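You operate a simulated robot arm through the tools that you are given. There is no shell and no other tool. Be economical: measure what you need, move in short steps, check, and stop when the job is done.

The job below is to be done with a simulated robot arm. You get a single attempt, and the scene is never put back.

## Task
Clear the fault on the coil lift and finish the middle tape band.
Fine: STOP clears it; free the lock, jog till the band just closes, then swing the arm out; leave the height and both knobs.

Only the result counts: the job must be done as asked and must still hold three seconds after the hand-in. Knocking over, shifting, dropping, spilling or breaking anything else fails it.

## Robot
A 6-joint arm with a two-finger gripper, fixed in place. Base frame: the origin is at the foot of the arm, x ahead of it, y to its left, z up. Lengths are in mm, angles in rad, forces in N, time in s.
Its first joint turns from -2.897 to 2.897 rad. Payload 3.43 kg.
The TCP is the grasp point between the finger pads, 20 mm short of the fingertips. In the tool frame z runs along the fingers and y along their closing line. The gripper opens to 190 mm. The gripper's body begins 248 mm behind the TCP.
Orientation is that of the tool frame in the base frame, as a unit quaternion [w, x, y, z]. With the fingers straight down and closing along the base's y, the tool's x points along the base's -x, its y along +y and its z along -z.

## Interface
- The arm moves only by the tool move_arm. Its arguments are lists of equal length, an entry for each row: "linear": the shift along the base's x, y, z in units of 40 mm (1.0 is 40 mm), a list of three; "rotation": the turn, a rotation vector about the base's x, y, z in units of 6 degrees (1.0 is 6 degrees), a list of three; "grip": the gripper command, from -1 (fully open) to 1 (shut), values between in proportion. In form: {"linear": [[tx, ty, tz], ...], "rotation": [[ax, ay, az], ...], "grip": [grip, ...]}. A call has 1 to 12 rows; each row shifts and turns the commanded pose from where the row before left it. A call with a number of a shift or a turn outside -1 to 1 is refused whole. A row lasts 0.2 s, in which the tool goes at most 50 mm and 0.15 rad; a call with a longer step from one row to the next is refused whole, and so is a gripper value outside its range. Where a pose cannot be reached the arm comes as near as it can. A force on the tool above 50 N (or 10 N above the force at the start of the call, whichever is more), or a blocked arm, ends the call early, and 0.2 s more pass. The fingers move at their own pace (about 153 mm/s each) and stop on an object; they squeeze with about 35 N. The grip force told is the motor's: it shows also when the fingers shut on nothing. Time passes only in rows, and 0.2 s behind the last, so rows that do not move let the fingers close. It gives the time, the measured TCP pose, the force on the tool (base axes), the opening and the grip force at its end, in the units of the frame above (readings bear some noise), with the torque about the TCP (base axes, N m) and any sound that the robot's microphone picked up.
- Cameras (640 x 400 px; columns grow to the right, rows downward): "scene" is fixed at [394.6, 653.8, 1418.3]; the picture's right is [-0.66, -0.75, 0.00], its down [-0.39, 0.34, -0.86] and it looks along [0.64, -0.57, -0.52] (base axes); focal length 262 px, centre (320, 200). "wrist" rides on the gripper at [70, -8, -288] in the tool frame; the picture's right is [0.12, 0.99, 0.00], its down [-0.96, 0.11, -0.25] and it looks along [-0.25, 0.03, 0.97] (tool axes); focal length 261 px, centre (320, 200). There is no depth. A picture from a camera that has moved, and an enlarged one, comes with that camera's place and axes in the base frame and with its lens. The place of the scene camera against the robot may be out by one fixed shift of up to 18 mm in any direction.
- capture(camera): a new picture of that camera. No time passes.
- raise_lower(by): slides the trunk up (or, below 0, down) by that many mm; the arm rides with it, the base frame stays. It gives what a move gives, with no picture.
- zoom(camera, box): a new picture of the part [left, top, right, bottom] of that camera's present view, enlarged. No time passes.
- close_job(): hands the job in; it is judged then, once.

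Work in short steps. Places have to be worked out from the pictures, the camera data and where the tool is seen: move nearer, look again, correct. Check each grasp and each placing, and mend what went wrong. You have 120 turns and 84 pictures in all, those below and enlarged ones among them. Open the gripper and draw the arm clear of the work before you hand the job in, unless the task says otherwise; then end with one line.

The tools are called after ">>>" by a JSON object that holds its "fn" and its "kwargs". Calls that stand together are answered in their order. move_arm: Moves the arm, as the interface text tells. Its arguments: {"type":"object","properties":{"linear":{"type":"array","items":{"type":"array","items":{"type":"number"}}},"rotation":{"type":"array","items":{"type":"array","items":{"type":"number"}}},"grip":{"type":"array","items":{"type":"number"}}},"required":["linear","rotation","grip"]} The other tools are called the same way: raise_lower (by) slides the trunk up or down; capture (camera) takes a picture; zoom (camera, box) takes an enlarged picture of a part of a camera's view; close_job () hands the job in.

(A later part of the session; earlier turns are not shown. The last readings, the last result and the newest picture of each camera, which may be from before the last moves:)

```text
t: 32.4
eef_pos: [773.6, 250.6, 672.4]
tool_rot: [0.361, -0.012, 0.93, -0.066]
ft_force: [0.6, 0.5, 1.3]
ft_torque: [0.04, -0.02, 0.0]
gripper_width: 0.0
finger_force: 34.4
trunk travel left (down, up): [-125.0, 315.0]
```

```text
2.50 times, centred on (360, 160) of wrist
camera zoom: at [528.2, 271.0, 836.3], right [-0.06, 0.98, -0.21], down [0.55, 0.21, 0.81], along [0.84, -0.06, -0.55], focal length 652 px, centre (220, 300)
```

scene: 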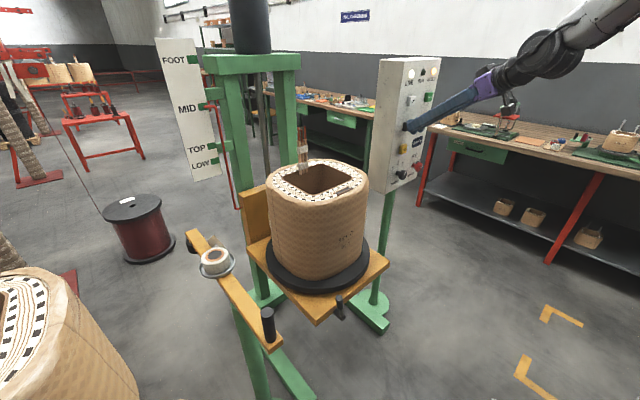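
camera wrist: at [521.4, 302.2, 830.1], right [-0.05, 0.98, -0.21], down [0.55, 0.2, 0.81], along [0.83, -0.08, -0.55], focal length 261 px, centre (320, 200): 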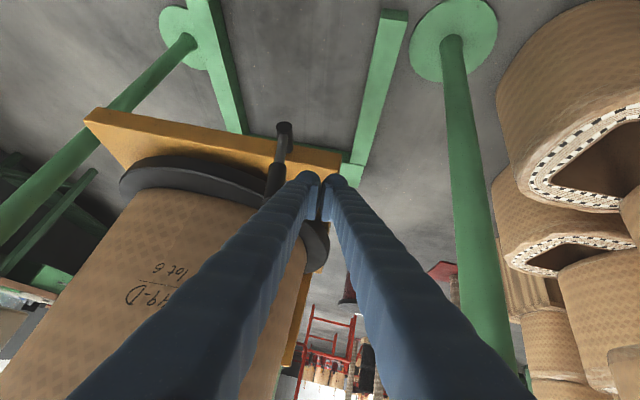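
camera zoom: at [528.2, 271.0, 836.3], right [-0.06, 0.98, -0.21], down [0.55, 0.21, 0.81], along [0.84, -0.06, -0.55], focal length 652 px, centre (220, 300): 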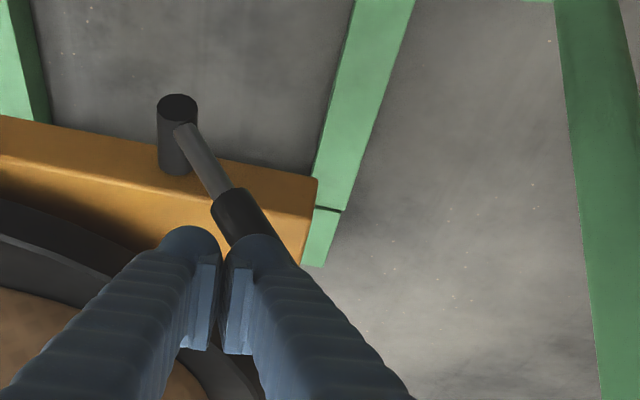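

The lever moves freely toward +y. I continue along its arc, downward and left, keeping a little further from the table edge.

>>> {"fn": "move_arm", "kwargs": {"linear": [[-0.2, 0.3, -0.1], [0, 0.3, -0.2], [0, 0.3, -0.3], [0, 0.3, -0.4], [0, 0.2, -0.4], [0, 0.1, -0.4], [0, 0, 0]], "rotation": [[0, 0, 0], [0, 0, 0], [0, 0, 0], [0, 0, 0], [0, 0, 0], [0, 0, 0], [0, 0, 0]], "grip": [1, 1, 1, 1, 1, 1, 1]}}

>>> {"fn": "zoom", "kwargs": {"camera": "wrist", "box": [220, 80, 420, 240]}}

>>> {"fn": "zoom", "kwargs": {"camera": "scene", "box": [260, 260, 400, 360]}}

```text
t: 34.0
eef_pos: [764.2, 310.4, 600.1]
tool_rot: [0.361, -0.012, 0.93, -0.066]
ft_force: [0.3, 0.1, 0.3]
ft_torque: [-0.03, -0.05, -0.01]
gripper_width: 0.0
finger_force: 34.0
trunk travel left (down, up): [-125.0, 315.0]
```

```text
2.50 times, centred on (320, 160) of wrist
camera zoom: at [519.1, 331.0, 763.6], right [-0.06, 0.98, -0.21], down [0.55, 0.21, 0.81], along [0.84, -0.06, -0.55], focal length 652 px, centre (320, 300)
```

zoom: 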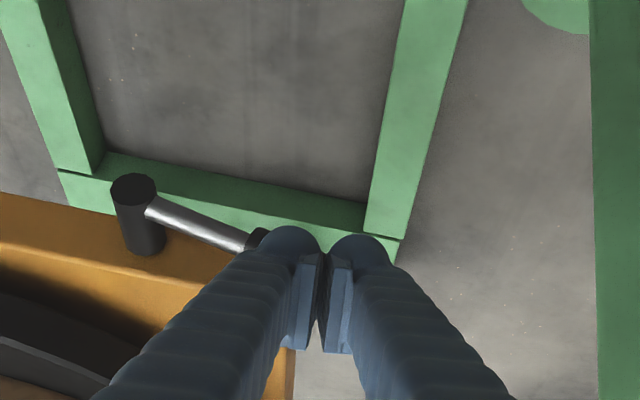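

```text
4.00 times, centred on (330, 310) of scene
camera zoom: at [394.6, 653.8, 1418.3], right [-0.66, -0.75, 0.0], down [-0.39, 0.34, -0.86], along [0.64, -0.57, -0.52], focal length 1046 px, centre (280, -240)
```

zoom: 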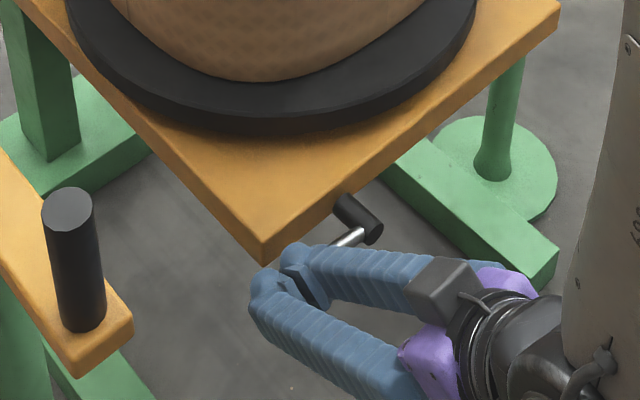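

The lever is ~70° over. I push down on it to reach its end stop.

>>> {"fn": "move_arm", "kwargs": {"linear": [[0, -0.2, -0.3], [0, -0.2, -0.3], [0, 0, -0.3], [0, 0, -0.3], [0, 0, -0.3], [0, 0, -0.3], [0, 0, -0.2]], "rotation": [[0, 0, 0], [0, 0, 0], [0, 0, 0], [0, 0, 0], [0, 0, 0], [0, 0, 0], [0, 0, 0]], "grip": [1, 1, 1, 1, 1, 1, 1]}}

>>> {"fn": "zoom", "kwargs": {"camera": "wrist", "box": [220, 80, 420, 240]}}

```text
t: 34.9
eef_pos: [766.2, 295.7, 570.3]
tool_rot: [0.366, -0.011, 0.928, -0.066]
ft_force: [-28.9, -4.7, 35.7]
ft_torque: [0.12, -0.11, 0.51]
gripper_width: 0.2
finger_force: 34.3
trunk travel left (down, up): [-125.0, 315.0]
stopped in row 4: the force on the tool passed its limit at 67 N (the readings are from after the stop); the commanded pose is now the measured one
```

```text
2.50 times, centred on (320, 160) of wrist
camera zoom: at [518.4, 315.0, 732.9], right [-0.06, 0.98, -0.21], down [0.54, 0.21, 0.82], along [0.84, -0.06, -0.54], focal length 652 px, centre (320, 300)
```

zoom: 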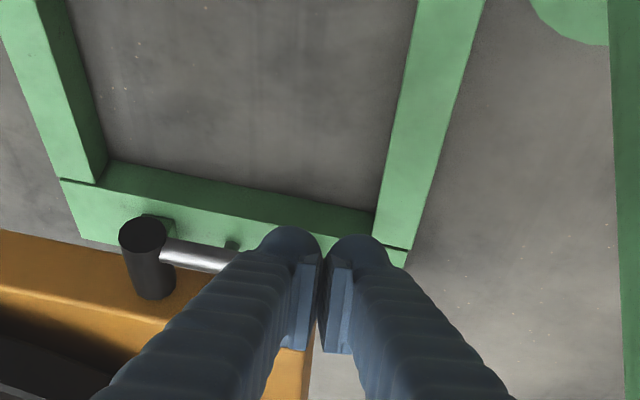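

The lever is horizontal against its stop. I back away and check it from a distance, along with the tape arm.

>>> {"fn": "move_arm", "kwargs": {"linear": [[-0.3, 0.1, 0.6], [-0.5, 0.3, 0.8], [0, 0.3, 0.9], [0, 0.3, 0.9], [0, 0.3, 0.9], [0, 0.3, 0.9], [0, 0.3, 0.9], [0, 0, 0.9]], "rotation": [[0, 0, 0], [0, 0, 0], [0, 0, 0], [0, 0, 0], [0, 0, 0], [0, 0, 0], [0, 0, 0], [0, 0, 0]], "grip": [1, 1, 1, 1, 1, 1, 1, 1]}}

>>> {"fn": "capture", "kwargs": {"camera": "wrist"}}

>>> {"fn": "zoom", "kwargs": {"camera": "scene", "box": [180, 200, 400, 350]}}

```text
t: 36.7
eef_pos: [735.3, 371.0, 839.9]
tool_rot: [0.365, -0.011, 0.929, -0.067]
ft_force: [0.4, 0.9, 0.0]
ft_torque: [-0.06, -0.02, -0.03]
gripper_width: 0.1
finger_force: 34.9
trunk travel left (down, up): [-125.0, 315.0]
```

```text
40 pictures are left
camera wrist: at [488.5, 391.8, 1002.1], right [-0.06, 0.98, -0.21], down [0.54, 0.21, 0.81], along [0.84, -0.07, -0.54], focal length 261 px, centre (320, 200)
```

wrist: 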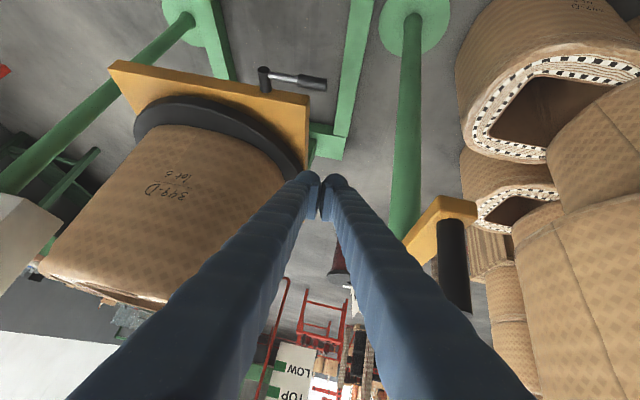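

```text
2.67 times, centred on (290, 275) of scene
camera zoom: at [394.6, 653.8, 1418.3], right [-0.66, -0.75, 0.0], down [-0.39, 0.34, -0.86], along [0.64, -0.57, -0.52], focal length 697 px, centre (400, 0)
```

zoom: 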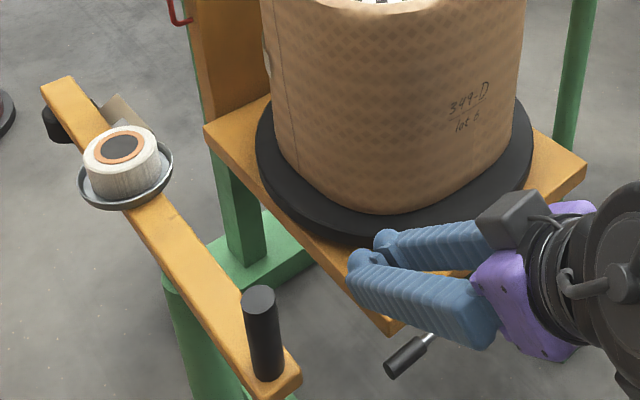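

The lock lever lies horizontal (free). The arm grip is ≈(716,508,845–935) and the pivot post ≈(795,500); the roller is ~230 mm off the coil, so I expect the arm must be in while jogging. I place the shut fingers at the grip's -y side.

>>> {"fn": "move_arm", "kwargs": {"linear": [[-0.3, 0.5, 0.5], [-0.3, 0.5, 0.5], [-0.2, 0.5, 0.4], [0, 0.4, 0], [0, 0, 0]], "rotation": [[0, 0, 0], [0, 0, 0], [0, 0, 0], [0, 0, 0], [0, 0, 0]], "grip": [1, 1, 1, 1, 1]}}

>>> {"fn": "zoom", "kwargs": {"camera": "scene", "box": [180, 200, 400, 350]}}

```text
t: 37.9
eef_pos: [704.4, 447.6, 895.4]
tool_rot: [0.365, -0.011, 0.929, -0.067]
ft_force: [0.0, -0.4, -0.9]
ft_torque: [-0.03, -0.01, -0.01]
gripper_width: 0.0
finger_force: 34.5
trunk travel left (down, up): [-125.0, 315.0]
```

```text
2.67 times, centred on (290, 275) of scene
camera zoom: at [394.6, 653.8, 1418.3], right [-0.66, -0.75, 0.0], down [-0.39, 0.34, -0.86], along [0.64, -0.57, -0.52], focal length 697 px, centre (400, 0)
```

zoom: 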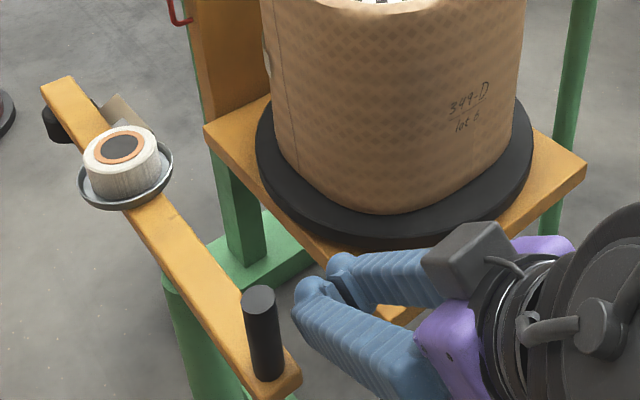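

Fingers are just right of the grip. I push gently in +y.

>>> {"fn": "move_arm", "kwargs": {"linear": [[0, 0.3, 0], [0, 0.3, 0], [0, 0.3, 0], [0, 0.3, 0], [0, 0.3, 0]], "rotation": [[0, 0, 0], [0, 0, 0], [0, 0, 0], [0, 0, 0], [0, 0, 0]], "grip": [1, 1, 1, 1, 1]}}

>>> {"fn": "zoom", "kwargs": {"camera": "scene", "box": [180, 200, 400, 350]}}

```text
t: 39.1
eef_pos: [704.1, 509.1, 896.6]
tool_rot: [0.364, -0.011, 0.929, -0.066]
ft_force: [0.0, 0.4, 0.6]
ft_torque: [-0.01, -0.04, 0.01]
gripper_width: 0.0
finger_force: 34.0
trunk travel left (down, up): [-125.0, 315.0]
```

```text
2.67 times, centred on (290, 275) of scene
camera zoom: at [394.6, 653.8, 1418.3], right [-0.66, -0.75, 0.0], down [-0.39, 0.34, -0.86], along [0.64, -0.57, -0.52], focal length 697 px, centre (400, 0)
```

zoom: 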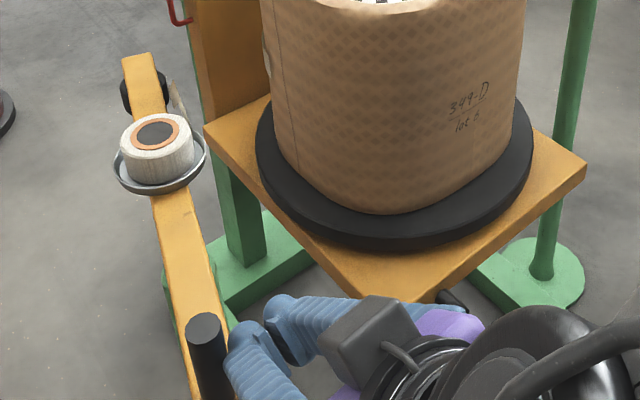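

The arm swings in easily. I continue in small rows toward the coil, watching for contact.

>>> {"fn": "move_arm", "kwargs": {"linear": [[0.05, 0.3, 0], [0.05, 0.3, 0], [0.05, 0.3, 0], [0, 0, 0]], "rotation": [[0, 0, 0], [0, 0, 0], [0, 0, 0], [0, 0, 0]], "grip": [1, 1, 1, 1]}}

>>> {"fn": "zoom", "kwargs": {"camera": "scene", "box": [180, 200, 400, 350]}}

```text
t: 40.1
eef_pos: [710.1, 542.1, 896.3]
tool_rot: [0.364, -0.011, 0.929, -0.067]
ft_force: [0.1, 0.1, 0.4]
ft_torque: [-0.01, -0.01, 0.02]
gripper_width: 0.0
finger_force: 34.1
trunk travel left (down, up): [-125.0, 315.0]
```

```text
2.67 times, centred on (290, 275) of scene
camera zoom: at [394.6, 653.8, 1418.3], right [-0.66, -0.75, 0.0], down [-0.39, 0.34, -0.86], along [0.64, -0.57, -0.52], focal length 697 px, centre (400, 0)
```

zoom: 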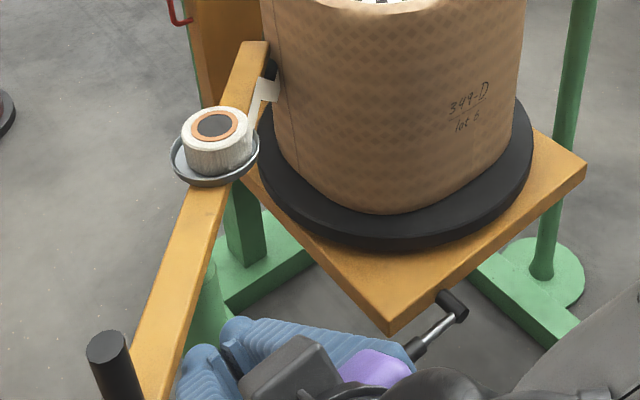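

The roller is nearly on the coil right at the band end. I push on in 6 mm rows until a contact force.

>>> {"fn": "move_arm", "kwargs": {"linear": [[0.05, 0.15, 0], [0.05, 0.15, 0], [0.05, 0.15, 0], [0.05, 0.15, 0]], "rotation": [[0, 0, 0], [0, 0, 0], [0, 0, 0], [0, 0, 0]], "grip": [1, 1, 1, 1]}}

>>> {"fn": "zoom", "kwargs": {"camera": "scene", "box": [230, 190, 330, 260]}}

```text
t: 41.1
eef_pos: [718.7, 566.8, 896.3]
tool_rot: [0.364, -0.012, 0.929, -0.066]
ft_force: [-0.9, -0.1, -1.0]
ft_torque: [0.01, 0.01, 0.0]
gripper_width: 0.0
finger_force: 33.9
trunk travel left (down, up): [-125.0, 315.0]
```

```text
5.71 times, centred on (280, 225) of scene
camera zoom: at [394.6, 653.8, 1418.3], right [-0.66, -0.75, 0.0], down [-0.39, 0.34, -0.86], along [0.64, -0.57, -0.52], focal length 1494 px, centre (549, 57)
```

zoom: 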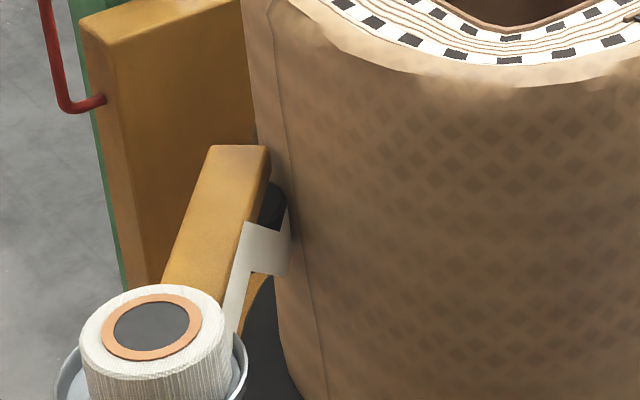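

The arm had coasted in by itself: roller at coil, tape meeting it. I nudge a bit more to confirm it's at its stop.

>>> {"fn": "move_arm", "kwargs": {"linear": [[0.05, 0.15, 0], [0.05, 0.15, 0], [0.05, 0.15, 0], [0.05, 0.15, 0], [0.05, 0.15, 0], [0.05, 0.15, 0]], "rotation": [[0, 0, 0], [0, 0, 0], [0, 0, 0], [0, 0, 0], [0, 0, 0], [0, 0, 0]], "grip": [1, 1, 1, 1, 1, 1]}}

>>> {"fn": "capture", "kwargs": {"camera": "scene"}}

>>> {"fn": "capture", "kwargs": {"camera": "wrist"}}

```text
t: 42.2
eef_pos: [724.1, 586.2, 895.2]
tool_rot: [0.363, -0.006, 0.929, -0.072]
ft_force: [-19.8, -10.6, 11.2]
ft_torque: [0.07, -0.43, 0.14]
gripper_width: 0.0
finger_force: 34.1
trunk travel left (down, up): [-125.0, 315.0]
stopped in row 5: the force on the tool passed its limit at 58 N (the readings are from after the stop); the commanded pose is now the measured one
```

```text
34 pictures are left
```

scene: 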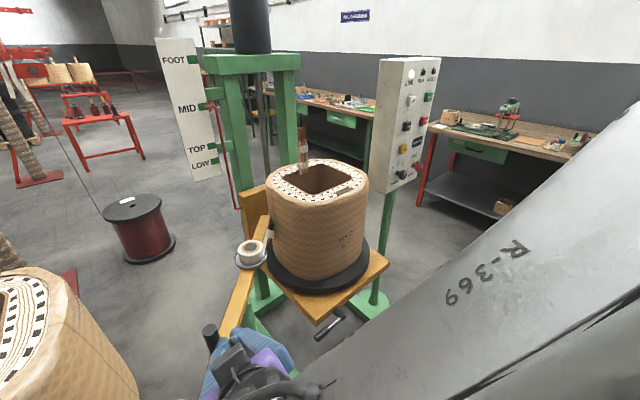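

```text
33 pictures are left
camera wrist: at [477.9, 610.1, 1057.7], right [-0.05, 0.97, -0.22], down [0.55, 0.21, 0.81], along [0.84, -0.08, -0.54], focal length 261 px, centre (320, 200)
```

wrist: 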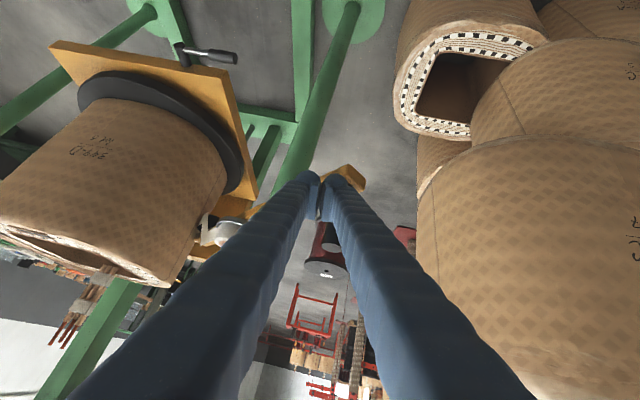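

The arm is at its stop against the coil. I back off and travel to the JOG button, yawing to about -32°.

>>> {"fn": "move_arm", "kwargs": {"linear": [[-0.2, -0.5, 0.3], [0, -0.9, 0.4], [0, -0.9, 0.4], [0, -0.9, 0.4], [0, -0.9, 0.4], [0, -0.9, 0.4], [0, -0.9, 0.4], [0, -1, 0.3], [0, -1, 0.3], [0, -1, 0.2], [0, -1, 0.2], [0, -1, 0]], "rotation": [[0, 0, 0], [0, 0, 0], [0, 0, -0.5], [0, 0, -0.5], [0, 0, -0.5], [0, 0, -0.5], [0, 0, -0.5], [0, 0, -0.5], [0, 0, -0.5], [0, 0, 0], [0, 0, 0], [0, 0, 0]], "grip": [1, 1, 1, 1, 1, 1, 1, 1, 1, 1, 1, 1]}}

>>> {"fn": "move_arm", "kwargs": {"linear": [[0.2, -1, 0], [0.2, -1, 0], [0.2, -1, 0], [0.2, -1, 0], [0.2, -1, 0], [0.2, -1, 0], [0.2, -1, 0], [0.2, -1, 0], [0.2, -0.9, 0], [0, 0, 0]], "rotation": [[0, 0, 0], [0, 0, 0], [0, 0, 0], [0, 0, 0], [0, 0, 0], [0, 0, 0], [0, 0, 0], [0, 0, 0], [0, 0, 0], [0, 0, 0]], "grip": [1, 1, 1, 1, 1, 1, 1, 1, 1, 1]}}

>>> {"fn": "zoom", "kwargs": {"camera": "scene", "box": [230, 160, 370, 260]}}

```text
t: 44.9
eef_pos: [719.3, 151.3, 1039.4]
tool_rot: [0.344, 0.162, 0.915, -0.137]
ft_force: [-0.1, 0.1, -0.5]
ft_torque: [-0.03, 0.02, -0.01]
gripper_width: 0.1
finger_force: 34.4
trunk travel left (down, up): [-125.0, 315.0]
```

```text
t: 47.0
eef_pos: [791.6, -205.2, 1041.4]
tool_rot: [0.344, 0.161, 0.915, -0.136]
ft_force: [0.4, 0.1, 0.5]
ft_torque: [0.06, 0.0, 0.08]
gripper_width: 0.1
finger_force: 34.4
trunk travel left (down, up): [-125.0, 315.0]
```

```text
4.00 times, centred on (300, 210) of scene
camera zoom: at [394.6, 653.8, 1418.3], right [-0.66, -0.75, 0.0], down [-0.39, 0.34, -0.86], along [0.64, -0.57, -0.52], focal length 1046 px, centre (400, 160)
```

zoom: 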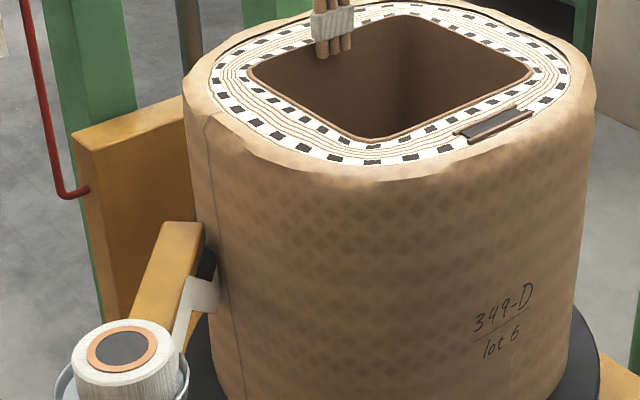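

Tape now meets the coil. I take a wrist view to verify JOG and to see the coil's right side.

>>> {"fn": "capture", "kwargs": {"camera": "wrist"}}

```text
31 pictures are left
camera wrist: at [569.7, -94.7, 1204.9], right [0.3, 0.93, -0.22], down [0.59, 0.0, 0.81], along [0.75, -0.37, -0.54], focal length 261 px, centre (320, 200)
```

wrist: 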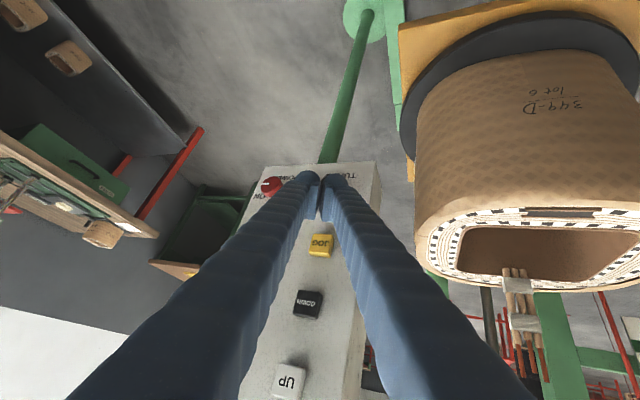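

JOG at ≈(925,-247,1036). I go to just in front of it.

>>> {"fn": "move_arm", "kwargs": {"linear": [[0.3, -0.6, 0], [0.8, -0.5, -0.1], [0.8, 0, 0], [0, 0, 0]], "rotation": [[0, 0, 0], [0, 0, 0], [0, 0, 0], [0, 0, 0]], "grip": [1, 1, 1, 1]}}

>>> {"fn": "zoom", "kwargs": {"camera": "scene", "box": [230, 50, 450, 260]}}

```text
t: 48.0
eef_pos: [867.5, -247.4, 1039.3]
tool_rot: [0.344, 0.161, 0.915, -0.137]
ft_force: [0.5, 0.3, -0.3]
ft_torque: [-0.02, 0.01, -0.03]
gripper_width: 0.0
finger_force: 34.4
trunk travel left (down, up): [-125.0, 315.0]
```

```text
1.90 times, centred on (340, 155) of scene
camera zoom: at [394.6, 653.8, 1418.3], right [-0.66, -0.75, 0.0], down [-0.39, 0.34, -0.86], along [0.64, -0.57, -0.52], focal length 498 px, centre (282, 286)
```

zoom: 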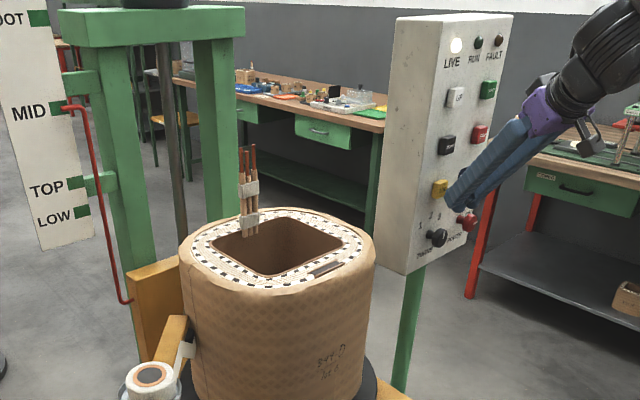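

I do a short tap on JOG: forward ~25 mm and straight back.

>>> {"fn": "move_arm", "kwargs": {"linear": [[0.25, 0, 0], [0.15, 0, 0], [0.15, 0, 0], [-0.5, 0, 0], [0, 0, 0]], "rotation": [[0, 0, 0], [0, 0, 0], [0, 0, 0], [0, 0, 0], [0, 0, 0]], "grip": [1, 1, 1, 1, 1]}}

>>> {"fn": "zoom", "kwargs": {"camera": "scene", "box": [230, 50, 450, 260]}}

```text
t: 49.2
eef_pos: [868.1, -249.1, 1037.3]
tool_rot: [0.344, 0.161, 0.915, -0.136]
ft_force: [-0.5, -0.5, 0.2]
ft_torque: [0.01, 0.0, 0.01]
gripper_width: 0.1
finger_force: 34.0
trunk travel left (down, up): [-125.0, 315.0]
heard: click
```

```text
1.90 times, centred on (340, 155) of scene
camera zoom: at [394.6, 653.8, 1418.3], right [-0.66, -0.75, 0.0], down [-0.39, 0.34, -0.86], along [0.64, -0.57, -0.52], focal length 498 px, centre (282, 286)
```

zoom: 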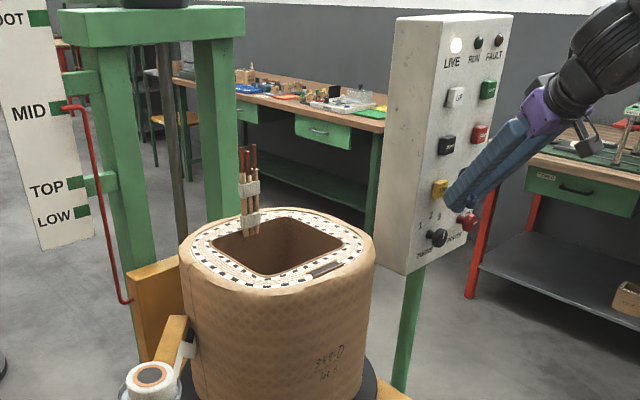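

Click heard and the coil seems to have turned a touch. I zoom in at the coil to compare with the earlier zoom.

>>> {"fn": "zoom", "kwargs": {"camera": "scene", "box": [230, 160, 370, 260]}}

```text
4.00 times, centred on (300, 210) of scene
camera zoom: at [394.6, 653.8, 1418.3], right [-0.66, -0.75, 0.0], down [-0.39, 0.34, -0.86], along [0.64, -0.57, -0.52], focal length 1046 px, centre (400, 160)
```

zoom: 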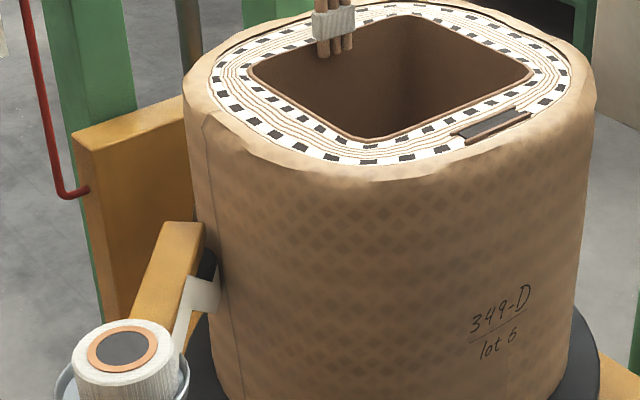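

The coil turns clockwise (from above), so the band's leading end must come around by the right and front to the roller. JOG seems hold-to-run; I hold it about 1.6 s to measure the rate.

>>> {"fn": "move_arm", "kwargs": {"linear": [[0.25, 0, 0], [0.15, 0, 0], [0.15, 0, 0], [0, 0, 0], [0, 0, 0], [0, 0, 0], [0, 0, 0], [0, 0, 0], [0, 0, 0], [0, 0, 0], [-0.5, 0, 0], [0, 0, 0]], "rotation": [[0, 0, 0], [0, 0, 0], [0, 0, 0], [0, 0, 0], [0, 0, 0], [0, 0, 0], [0, 0, 0], [0, 0, 0], [0, 0, 0], [0, 0, 0], [0, 0, 0], [0, 0, 0]], "grip": [1, 1, 1, 1, 1, 1, 1, 1, 1, 1, 1, 1]}}

>>> {"fn": "zoom", "kwargs": {"camera": "scene", "box": [230, 160, 370, 260]}}

```text
t: 51.9
eef_pos: [871.3, -248.4, 1036.7]
tool_rot: [0.343, 0.161, 0.915, -0.137]
ft_force: [-0.2, -0.4, -0.7]
ft_torque: [0.0, 0.0, -0.03]
gripper_width: 0.1
finger_force: 34.2
trunk travel left (down, up): [-125.0, 315.0]
heard: click
```

```text
4.00 times, centred on (300, 210) of scene
camera zoom: at [394.6, 653.8, 1418.3], right [-0.66, -0.75, 0.0], down [-0.39, 0.34, -0.86], along [0.64, -0.57, -0.52], focal length 1046 px, centre (400, 160)
```

zoom: 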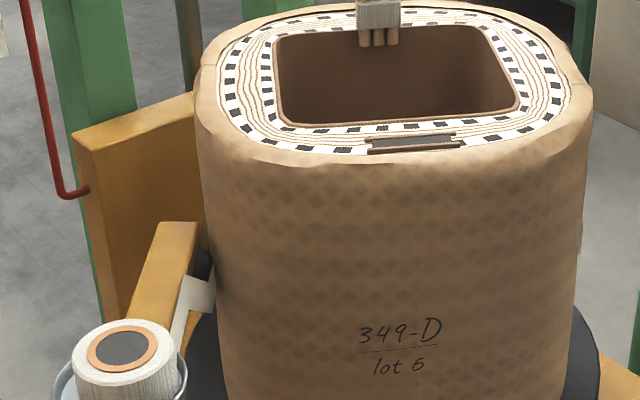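

It turned about 33° in that hold (~20°/s). The band's leading end is not yet in view on the right, so >120° remains; I hold twice more and look.

>>> {"fn": "move_arm", "kwargs": {"linear": [[0.25, 0, 0], [0.15, 0, 0], [0.1, 0, 0], [0, 0, 0], [0, 0, 0], [0, 0, 0], [0, 0, 0], [0, 0, 0], [0, 0, 0], [0, 0, 0], [-0.5, 0, 0], [0, 0, 0]], "rotation": [[0, 0, 0], [0, 0, 0], [0, 0, 0], [0, 0, 0], [0, 0, 0], [0, 0, 0], [0, 0, 0], [0, 0, 0], [0, 0, 0], [0, 0, 0], [0, 0, 0], [0, 0, 0]], "grip": [1, 1, 1, 1, 1, 1, 1, 1, 1, 1, 1, 1]}}

>>> {"fn": "zoom", "kwargs": {"camera": "scene", "box": [230, 160, 390, 280]}}

```text
t: 54.5
eef_pos: [870.6, -248.7, 1036.1]
tool_rot: [0.343, 0.162, 0.915, -0.137]
ft_force: [-0.3, -0.1, -0.4]
ft_torque: [0.06, 0.01, 0.05]
gripper_width: 0.1
finger_force: 34.2
trunk travel left (down, up): [-125.0, 315.0]
heard: click
```

```text
3.33 times, centred on (310, 220) of scene
camera zoom: at [394.6, 653.8, 1418.3], right [-0.66, -0.75, 0.0], down [-0.39, 0.34, -0.86], along [0.64, -0.57, -0.52], focal length 872 px, centre (353, 133)
```

zoom: 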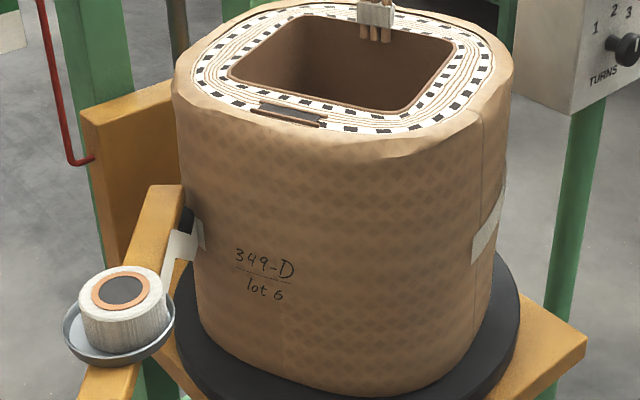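

The band's leading end is now visible at right and the tape's laying point at left: roughly 110° remain. Two more identical holds (~35° each), then look.

>>> {"fn": "move_arm", "kwargs": {"linear": [[0.25, 0, 0], [0.15, 0, 0], [0.1, 0, 0], [0, 0, 0], [0, 0, 0], [0, 0, 0], [0, 0, 0], [0, 0, 0], [0, 0, 0], [0, 0, 0], [-0.5, 0, 0], [0, 0, 0]], "rotation": [[0, 0, 0], [0, 0, 0], [0, 0, 0], [0, 0, 0], [0, 0, 0], [0, 0, 0], [0, 0, 0], [0, 0, 0], [0, 0, 0], [0, 0, 0], [0, 0, 0], [0, 0, 0]], "grip": [1, 1, 1, 1, 1, 1, 1, 1, 1, 1, 1, 1]}}

>>> {"fn": "zoom", "kwargs": {"camera": "scene", "box": [230, 160, 390, 280]}}

```text
t: 57.0
eef_pos: [871.1, -249.9, 1037.0]
tool_rot: [0.344, 0.161, 0.915, -0.137]
ft_force: [-0.4, -0.7, 0.5]
ft_torque: [-0.01, -0.02, 0.0]
gripper_width: 0.0
finger_force: 34.4
trunk travel left (down, up): [-125.0, 315.0]
heard: click
```

```text
3.33 times, centred on (310, 220) of scene
camera zoom: at [394.6, 653.8, 1418.3], right [-0.66, -0.75, 0.0], down [-0.39, 0.34, -0.86], along [0.64, -0.57, -0.52], focal length 872 px, centre (353, 133)
```

zoom: 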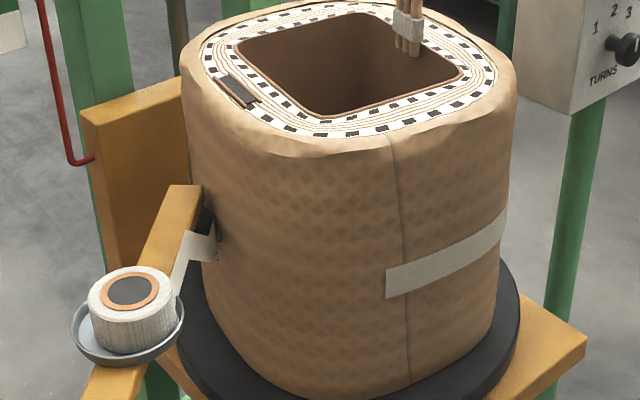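

Leading end is now near front (≈67° to go). One more same hold.

>>> {"fn": "move_arm", "kwargs": {"linear": [[0.25, 0, 0], [0.15, 0, 0], [0.1, 0, 0], [0, 0, 0], [0, 0, 0], [0, 0, 0], [0, 0, 0], [0, 0, 0], [0, 0, 0], [0, 0, 0], [-0.5, 0, 0], [0, 0, 0]], "rotation": [[0, 0, 0], [0, 0, 0], [0, 0, 0], [0, 0, 0], [0, 0, 0], [0, 0, 0], [0, 0, 0], [0, 0, 0], [0, 0, 0], [0, 0, 0], [0, 0, 0], [0, 0, 0]], "grip": [1, 1, 1, 1, 1, 1, 1, 1, 1, 1, 1, 1]}}

>>> {"fn": "zoom", "kwargs": {"camera": "scene", "box": [230, 160, 390, 280]}}

```text
t: 59.6
eef_pos: [869.8, -249.0, 1037.5]
tool_rot: [0.344, 0.16, 0.915, -0.136]
ft_force: [-0.9, -0.1, 1.2]
ft_torque: [0.0, -0.04, 0.0]
gripper_width: 0.3
finger_force: 34.6
trunk travel left (down, up): [-125.0, 315.0]
heard: click
```

```text
3.33 times, centred on (310, 220) of scene
camera zoom: at [394.6, 653.8, 1418.3], right [-0.66, -0.75, 0.0], down [-0.39, 0.34, -0.86], along [0.64, -0.57, -0.52], focal length 872 px, centre (353, 133)
```

zoom: 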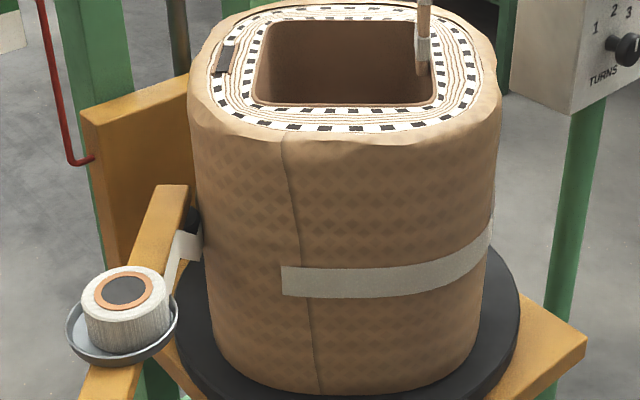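

Leading end now ~21° left of centre; maybe 25–45° remain. I use a shorter hold (3 rows, ~17°).

>>> {"fn": "move_arm", "kwargs": {"linear": [[0.25, 0, 0], [0.15, 0, 0], [0.1, 0, 0], [0, 0, 0], [0, 0, 0], [0, 0, 0], [-0.5, 0, 0], [0, 0, 0]], "rotation": [[0, 0, 0], [0, 0, 0], [0, 0, 0], [0, 0, 0], [0, 0, 0], [0, 0, 0], [0, 0, 0], [0, 0, 0]], "grip": [1, 1, 1, 1, 1, 1, 1, 1]}}

>>> {"fn": "zoom", "kwargs": {"camera": "scene", "box": [240, 190, 340, 270]}}

```text
t: 61.5
eef_pos: [870.6, -249.1, 1037.1]
tool_rot: [0.344, 0.161, 0.915, -0.138]
ft_force: [1.3, 0.0, 1.0]
ft_torque: [0.01, -0.01, 0.02]
gripper_width: 0.0
finger_force: 34.6
trunk travel left (down, up): [-125.0, 315.0]
heard: click
```

```text
5.00 times, centred on (290, 230) of scene
camera zoom: at [394.6, 653.8, 1418.3], right [-0.66, -0.75, 0.0], down [-0.39, 0.34, -0.86], along [0.64, -0.57, -0.52], focal length 1308 px, centre (470, 50)
```

zoom: 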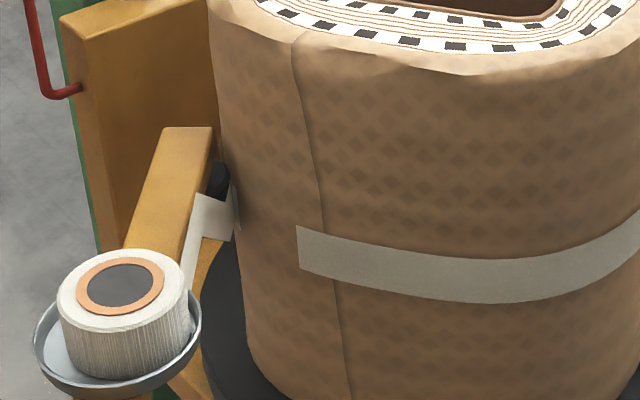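

About 20–30° remain. Another short hold (~12°).

>>> {"fn": "move_arm", "kwargs": {"linear": [[0.25, 0, 0], [0.15, 0, 0], [0.1, 0, 0], [0, 0, 0], [0, 0, 0], [-0.5, 0, 0], [0, 0, 0]], "rotation": [[0, 0, 0], [0, 0, 0], [0, 0, 0], [0, 0, 0], [0, 0, 0], [0, 0, 0], [0, 0, 0]], "grip": [1, 1, 1, 1, 1, 1, 1]}}

>>> {"fn": "zoom", "kwargs": {"camera": "scene", "box": [255, 200, 315, 250]}}

```text
t: 63.0
eef_pos: [870.8, -248.0, 1037.1]
tool_rot: [0.344, 0.16, 0.915, -0.136]
ft_force: [0.8, 0.8, -0.4]
ft_torque: [0.0, -0.05, -0.01]
gripper_width: 0.1
finger_force: 34.5
trunk travel left (down, up): [-125.0, 315.0]
heard: click
```

```text
8.00 times, centred on (285, 225) of scene
camera zoom: at [394.6, 653.8, 1418.3], right [-0.66, -0.75, 0.0], down [-0.39, 0.34, -0.86], along [0.64, -0.57, -0.52], focal length 2092 px, centre (600, 0)
```

zoom: 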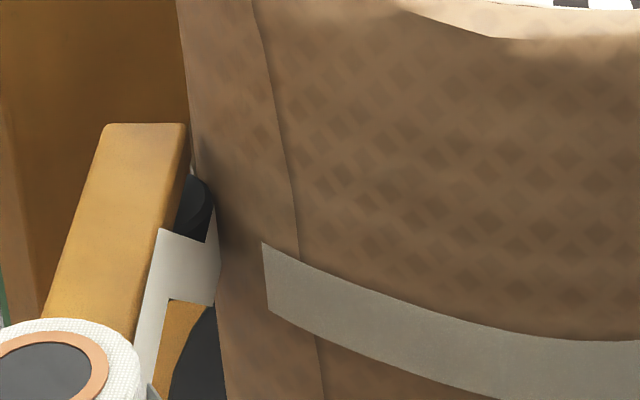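

Gap is now small (~12–18°). A 1-row hold (~8°).

>>> {"fn": "move_arm", "kwargs": {"linear": [[0.25, 0, 0], [0.15, 0, 0], [0.1, 0, 0], [0, 0, 0], [-0.5, 0, 0], [0, 0, 0]], "rotation": [[0, 0, 0], [0, 0, 0], [0, 0, 0], [0, 0, 0], [0, 0, 0], [0, 0, 0]], "grip": [1, 1, 1, 1, 1, 1]}}

>>> {"fn": "zoom", "kwargs": {"camera": "scene", "box": [255, 200, 315, 250]}}

```text
t: 64.5
eef_pos: [871.6, -249.1, 1036.5]
tool_rot: [0.344, 0.161, 0.915, -0.137]
ft_force: [-0.3, -0.1, -0.6]
ft_torque: [0.0, 0.0, -0.03]
gripper_width: 0.3
finger_force: 33.9
trunk travel left (down, up): [-125.0, 315.0]
heard: click
```

```text
8.00 times, centred on (285, 225) of scene
camera zoom: at [394.6, 653.8, 1418.3], right [-0.66, -0.75, 0.0], down [-0.39, 0.34, -0.86], along [0.64, -0.57, -0.52], focal length 2092 px, centre (600, 0)
```

zoom: 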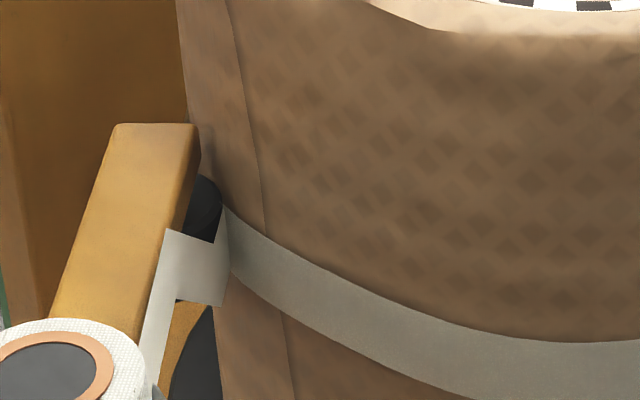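

The leading edge now appears right at the laid tape. I zoom harder to see whether any gap remains.

>>> {"fn": "zoom", "kwargs": {"camera": "scene", "box": [266, 218, 286, 242]}}

```text
16.00 times, centred on (276, 230) of scene
camera zoom: at [394.6, 653.8, 1418.3], right [-0.66, -0.75, 0.0], down [-0.39, 0.34, -0.86], along [0.64, -0.57, -0.52], focal length 4184 px, centre (1024, -280)
```

zoom: 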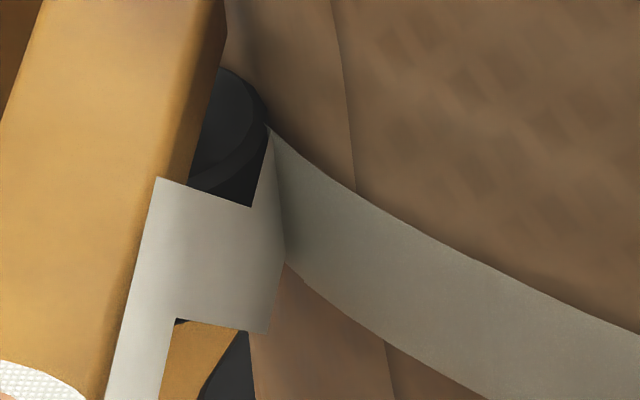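

The ends look joined or within a few mm. I leave JOG and move left toward the arm grip, taking a wrist look on the way.

>>> {"fn": "move_arm", "kwargs": {"linear": [[-1, 0.2, 0], [-1, 0.4, 0], [-0.5, 1, 0], [-0.5, 1, 0], [-0.5, 1, 0], [-0.3, 1, 0], [0, 1, 0], [0, 1, 0], [0, 1, 0], [0, 1, 0], [0, 1, 0], [0, 1, 0]], "rotation": [[0, 0, 0], [0, 0, 0], [0, 0, 0], [0, 0, 0], [0, 0, 0], [0, 0, 0], [0, 0, 0], [0, 0, 0], [0, 0, 0], [0, 0, 0], [0, 0, 0], [0, 0, 0]], "grip": [1, 1, 1, 1, 1, 1, 1, 1, 1, 1, 1, 1]}}

>>> {"fn": "move_arm", "kwargs": {"linear": [[0, 1, 0.2], [0, 1, 0.2], [0, 1, 0.2], [0, 1, 0], [0, 1, 0], [0, 1, 0], [0, 1, 0], [0, 1, 0], [0, 1, 0], [0, 1, 0], [0, 1, 0], [0, 0.5, 0]], "rotation": [[0, 0, 0], [0, 0, 0], [0, 0, 0], [0, 0, 0], [0, 0, 0], [0, 0, 0], [0, 0, 0], [0, 0, 0], [0, 0, 0], [0, 0, 0], [0, 0, 0], [0, 0, 0]], "grip": [1, 1, 1, 1, 1, 1, 1, 1, 1, 1, 1, 1]}}

>>> {"fn": "capture", "kwargs": {"camera": "wrist"}}

```text
t: 67.0
eef_pos: [718.7, 174.7, 1038.1]
tool_rot: [0.344, 0.161, 0.915, -0.137]
ft_force: [-0.6, -0.2, 0.7]
ft_torque: [0.02, 0.02, -0.02]
gripper_width: 0.0
finger_force: 34.6
trunk travel left (down, up): [-125.0, 315.0]
```

```text
t: 69.7
eef_pos: [718.3, 637.0, 1060.3]
tool_rot: [0.342, 0.161, 0.915, -0.137]
ft_force: [0.2, 0.1, -0.3]
ft_torque: [-0.02, -0.07, -0.01]
gripper_width: 0.0
finger_force: 34.7
trunk travel left (down, up): [-125.0, 315.0]
```

```text
19 pictures are left
camera wrist: at [496.1, 747.8, 1223.3], right [0.3, 0.93, -0.22], down [0.59, 0.0, 0.81], along [0.75, -0.37, -0.54], focal length 261 px, centre (320, 200)
```

wrist: 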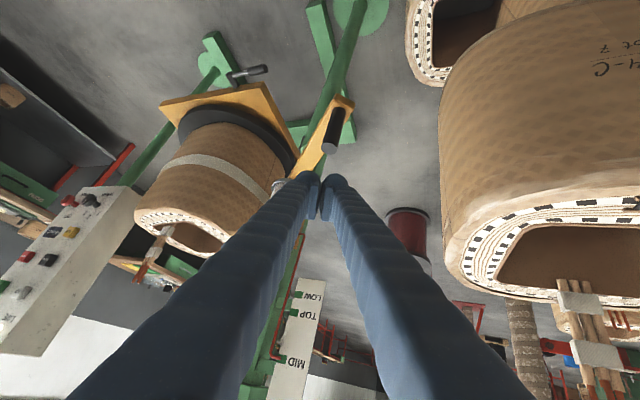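

>>> {"fn": "zoom", "kwargs": {"camera": "wrist", "box": [240, 160, 310, 210]}}

```text
8.00 times, centred on (275, 185) of wrist
camera zoom: at [496.1, 747.8, 1223.3], right [0.3, 0.93, -0.22], down [0.59, 0.0, 0.81], along [0.75, -0.37, -0.54], focal length 2085 px, centre (680, 320)
```

zoom: 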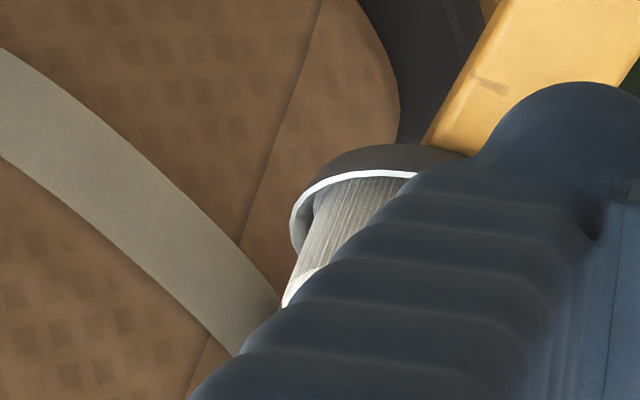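

The closure is occluded here by fingers and reel. The grip is now ≈(752,615,935); I place the fingers on its +y side to swing the arm out and then inspect the band.

>>> {"fn": "move_arm", "kwargs": {"linear": [[0.2, 0.7, 0], [0.3, 0.5, 0], [0, 0, -1], [0, 0, -1], [0, 0, -1], [0, 0, -1], [0, 0, 0]], "rotation": [[0, 0, 0], [0, 0, 0], [0, 0, 0], [0, 0, 0], [0, 0, 0], [0, 0, 0], [0, 0, 0]], "grip": [1, 1, 1, 1, 1, 1, 1]}}

>>> {"fn": "zoom", "kwargs": {"camera": "scene", "box": [170, 200, 330, 380]}}

```text
t: 71.2
eef_pos: [739.8, 684.0, 900.0]
tool_rot: [0.344, 0.161, 0.915, -0.137]
ft_force: [0.5, 0.3, -0.2]
ft_torque: [-0.08, -0.03, -0.05]
gripper_width: 0.1
finger_force: 34.2
trunk travel left (down, up): [-125.0, 315.0]
```

```text
2.22 times, centred on (250, 290) of scene
camera zoom: at [394.6, 653.8, 1418.3], right [-0.66, -0.75, 0.0], down [-0.39, 0.34, -0.86], along [0.64, -0.57, -0.52], focal length 581 px, centre (476, 0)
```

zoom: 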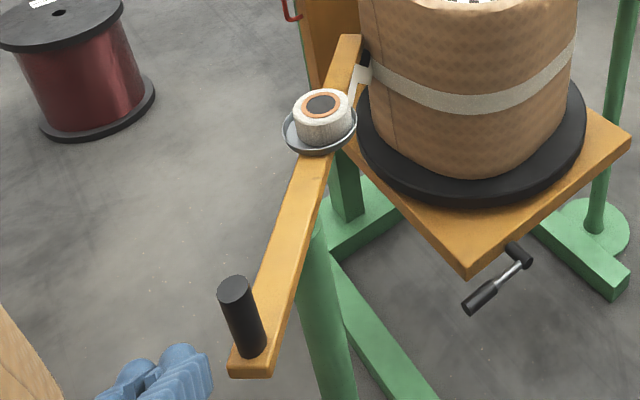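

Fingers are beside the grip. I push it in -y (slightly -x) in small rows.

>>> {"fn": "move_arm", "kwargs": {"linear": [[-0.04, -0.3, 0], [-0.04, -0.3, 0], [-0.06, -0.3, 0], [-0.08, -0.3, 0], [-0.08, -0.3, 0], [-0.08, -0.3, 0], [0, 0, 0]], "rotation": [[0, 0, 0], [0, 0, 0], [0, 0, 0], [0, 0, 0], [0, 0, 0], [0, 0, 0], [0, 0, 0]], "grip": [1, 1, 1, 1, 1, 1, 1]}}

>>> {"fn": "zoom", "kwargs": {"camera": "scene", "box": [170, 190, 370, 360]}}

```text
t: 72.6
eef_pos: [718.6, 625.8, 902.0]
tool_rot: [0.343, 0.158, 0.916, -0.132]
ft_force: [-5.4, 11.9, 4.0]
ft_torque: [-0.23, -0.18, -0.01]
gripper_width: 0.0
finger_force: 34.4
trunk travel left (down, up): [-125.0, 315.0]
stopped in row 6: the force on the tool passed its limit at 57 N (the readings are from after the stop); the commanded pose is now the measured one
```

```text
2.35 times, centred on (270, 275) of scene
camera zoom: at [394.6, 653.8, 1418.3], right [-0.66, -0.75, 0.0], down [-0.39, 0.34, -0.86], along [0.64, -0.57, -0.52], focal length 615 px, centre (438, 24)
```

zoom: 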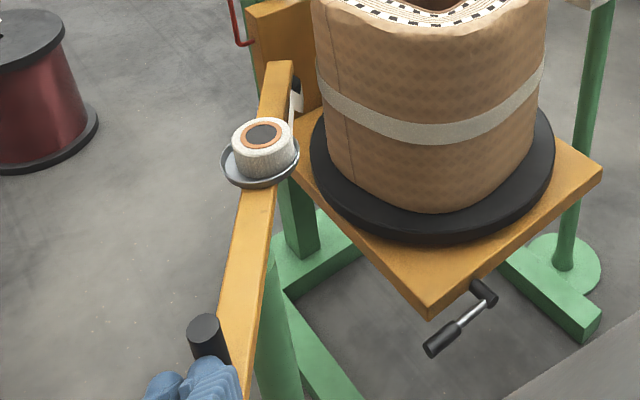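

The arm came off the coil. I continue pushing more slowly toward its out position.

>>> {"fn": "move_arm", "kwargs": {"linear": [[-0.05, -0.2, 0], [-0.05, -0.2, 0], [-0.05, -0.2, 0], [-0.04, -0.2, 0], [-0.04, -0.2, 0], [-0.04, -0.2, 0], [-0.02, -0.2, 0], [-0.02, -0.2, 0], [0, -0.2, 0], [0, 0, 0]], "rotation": [[0, 0, 0], [0, 0, 0], [0, 0, 0], [0, 0, 0], [0, 0, 0], [0, 0, 0], [0, 0, 0], [0, 0, 0], [0, 0, 0], [0, 0, 0]], "grip": [1, 1, 1, 1, 1, 1, 1, 1, 1, 1]}}

>>> {"fn": "zoom", "kwargs": {"camera": "scene", "box": [170, 190, 370, 360]}}

```text
t: 73.3
eef_pos: [710.4, 613.7, 902.2]
tool_rot: [0.342, 0.157, 0.917, -0.13]
ft_force: [-7.5, 12.3, 5.4]
ft_torque: [-0.13, -0.26, 0.0]
gripper_width: 0.0
finger_force: 34.5
trunk travel left (down, up): [-125.0, 315.0]
stopped in row 3: the force on the tool passed its limit at 52 N (the readings are from after the stop); the commanded pose is now the measured one
```

```text
2.35 times, centred on (270, 275) of scene
camera zoom: at [394.6, 653.8, 1418.3], right [-0.66, -0.75, 0.0], down [-0.39, 0.34, -0.86], along [0.64, -0.57, -0.52], focal length 615 px, centre (438, 24)
```

zoom: 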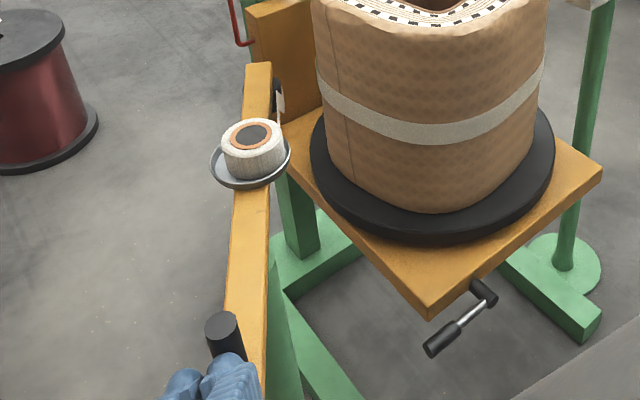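

The contact force is oblique (pushing partly +x), mostly along the bar. I back off, shift to +x, and push along the true tangent (-x,-y).

>>> {"fn": "move_arm", "kwargs": {"linear": [[-0.1, 0.5, 0], [0.5, 0.1, 0], [0.5, 0, 0], [-0.1, -0.25, 0], [-0.1, -0.25, 0], [-0.1, -0.25, 0], [-0.1, -0.25, 0], [-0.1, -0.25, 0], [-0.08, -0.25, 0], [-0.08, -0.25, 0]], "rotation": [[0, 0, 0], [0, 0, 0], [0, 0, 0], [0, 0, 0], [0, 0, 0], [0, 0, 0], [0, 0, 0], [0, 0, 0], [0, 0, 0], [0, 0, 0]], "grip": [1, 1, 1, 1, 1, 1, 1, 1, 1, 1]}}

>>> {"fn": "zoom", "kwargs": {"camera": "scene", "box": [170, 190, 370, 360]}}

```text
t: 74.0
eef_pos: [725.5, 633.3, 899.9]
tool_rot: [0.337, 0.159, 0.919, -0.132]
ft_force: [-9.4, 7.2, 0.7]
ft_torque: [-0.08, 0.0, 0.03]
gripper_width: 0.1
finger_force: 33.8
trunk travel left (down, up): [-125.0, 315.0]
stopped in row 3: the force on the tool passed its limit at 57 N (the readings are from after the stop); the commanded pose is now the measured one
```

```text
2.35 times, centred on (270, 275) of scene
camera zoom: at [394.6, 653.8, 1418.3], right [-0.66, -0.75, 0.0], down [-0.39, 0.34, -0.86], along [0.64, -0.57, -0.52], focal length 615 px, centre (438, 24)
```

zoom: 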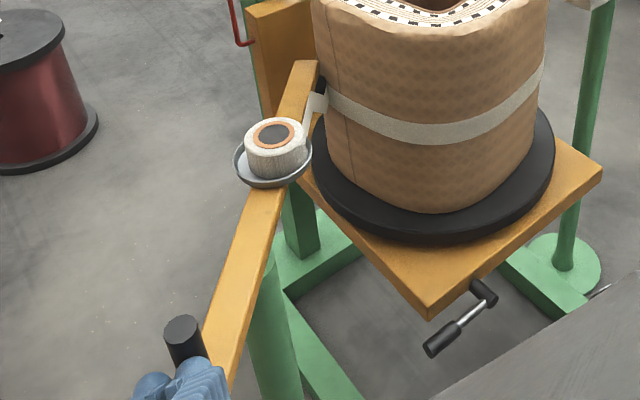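

The arm is sprung: it returns to the coil, so it needs a full pull over to its out position. I'll grasp the grip instead: back off, rise, open to ~95 mm.

>>> {"fn": "move_arm", "kwargs": {"linear": [[-0.1, 0.9, 0], [-0.3, 0.5, 0.3], [-0.3, 0, 1], [-0.3, 0, 1], [0, -0.5, 0.3], [0, -0.4, 0], [0, 0, 0]], "rotation": [[0, 0, 0], [0, 0, 0], [0, 0, 0], [0, 0, 0], [0, 0, 0], [0, 0, 0], [0, 0, 0]], "grip": [1, 1, 1, 0, 0, 0, 0]}}

>>> {"fn": "capture", "kwargs": {"camera": "wrist"}}

```text
t: 75.6
eef_pos: [688.5, 651.3, 1001.8]
tool_rot: [0.338, 0.16, 0.918, -0.134]
ft_force: [0.2, 0.7, 0.5]
ft_torque: [0.06, 0.06, 0.07]
gripper_width: 95.1
finger_force: 0.1
trunk travel left (down, up): [-125.0, 315.0]
```

```text
13 pictures are left
camera wrist: at [468.3, 760.7, 1168.8], right [0.3, 0.93, -0.22], down [0.6, 0.0, 0.8], along [0.75, -0.37, -0.55], focal length 261 px, centre (320, 200)
```

wrist: 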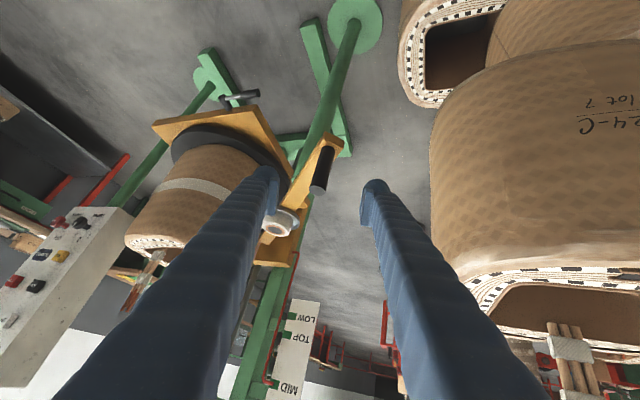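

The grip top is at (761,608) and centred between the open fingers. I advance along the tool axis and close on it.

>>> {"fn": "move_arm", "kwargs": {"linear": [[0.6, -0.36, -0.83], [0.6, -0.36, -0.83], [0.6, -0.36, -0.83], [0, 0, 0], [0, 0, 0], [0, 0, 0]], "rotation": [[0, 0, 0], [0, 0, 0], [0, 0, 0], [0, 0, 0], [0, 0, 0], [0, 0, 0]], "grip": [0, 0, 0, 0.7, 1, 1]}}

```text
t: 77.0
eef_pos: [759.2, 608.6, 903.0]
tool_rot: [0.337, 0.161, 0.918, -0.135]
ft_force: [-9.6, -13.5, -2.8]
ft_torque: [2.5, -1.18, 0.01]
gripper_width: 29.6
finger_force: 45.2
trunk travel left (down, up): [-125.0, 315.0]
```

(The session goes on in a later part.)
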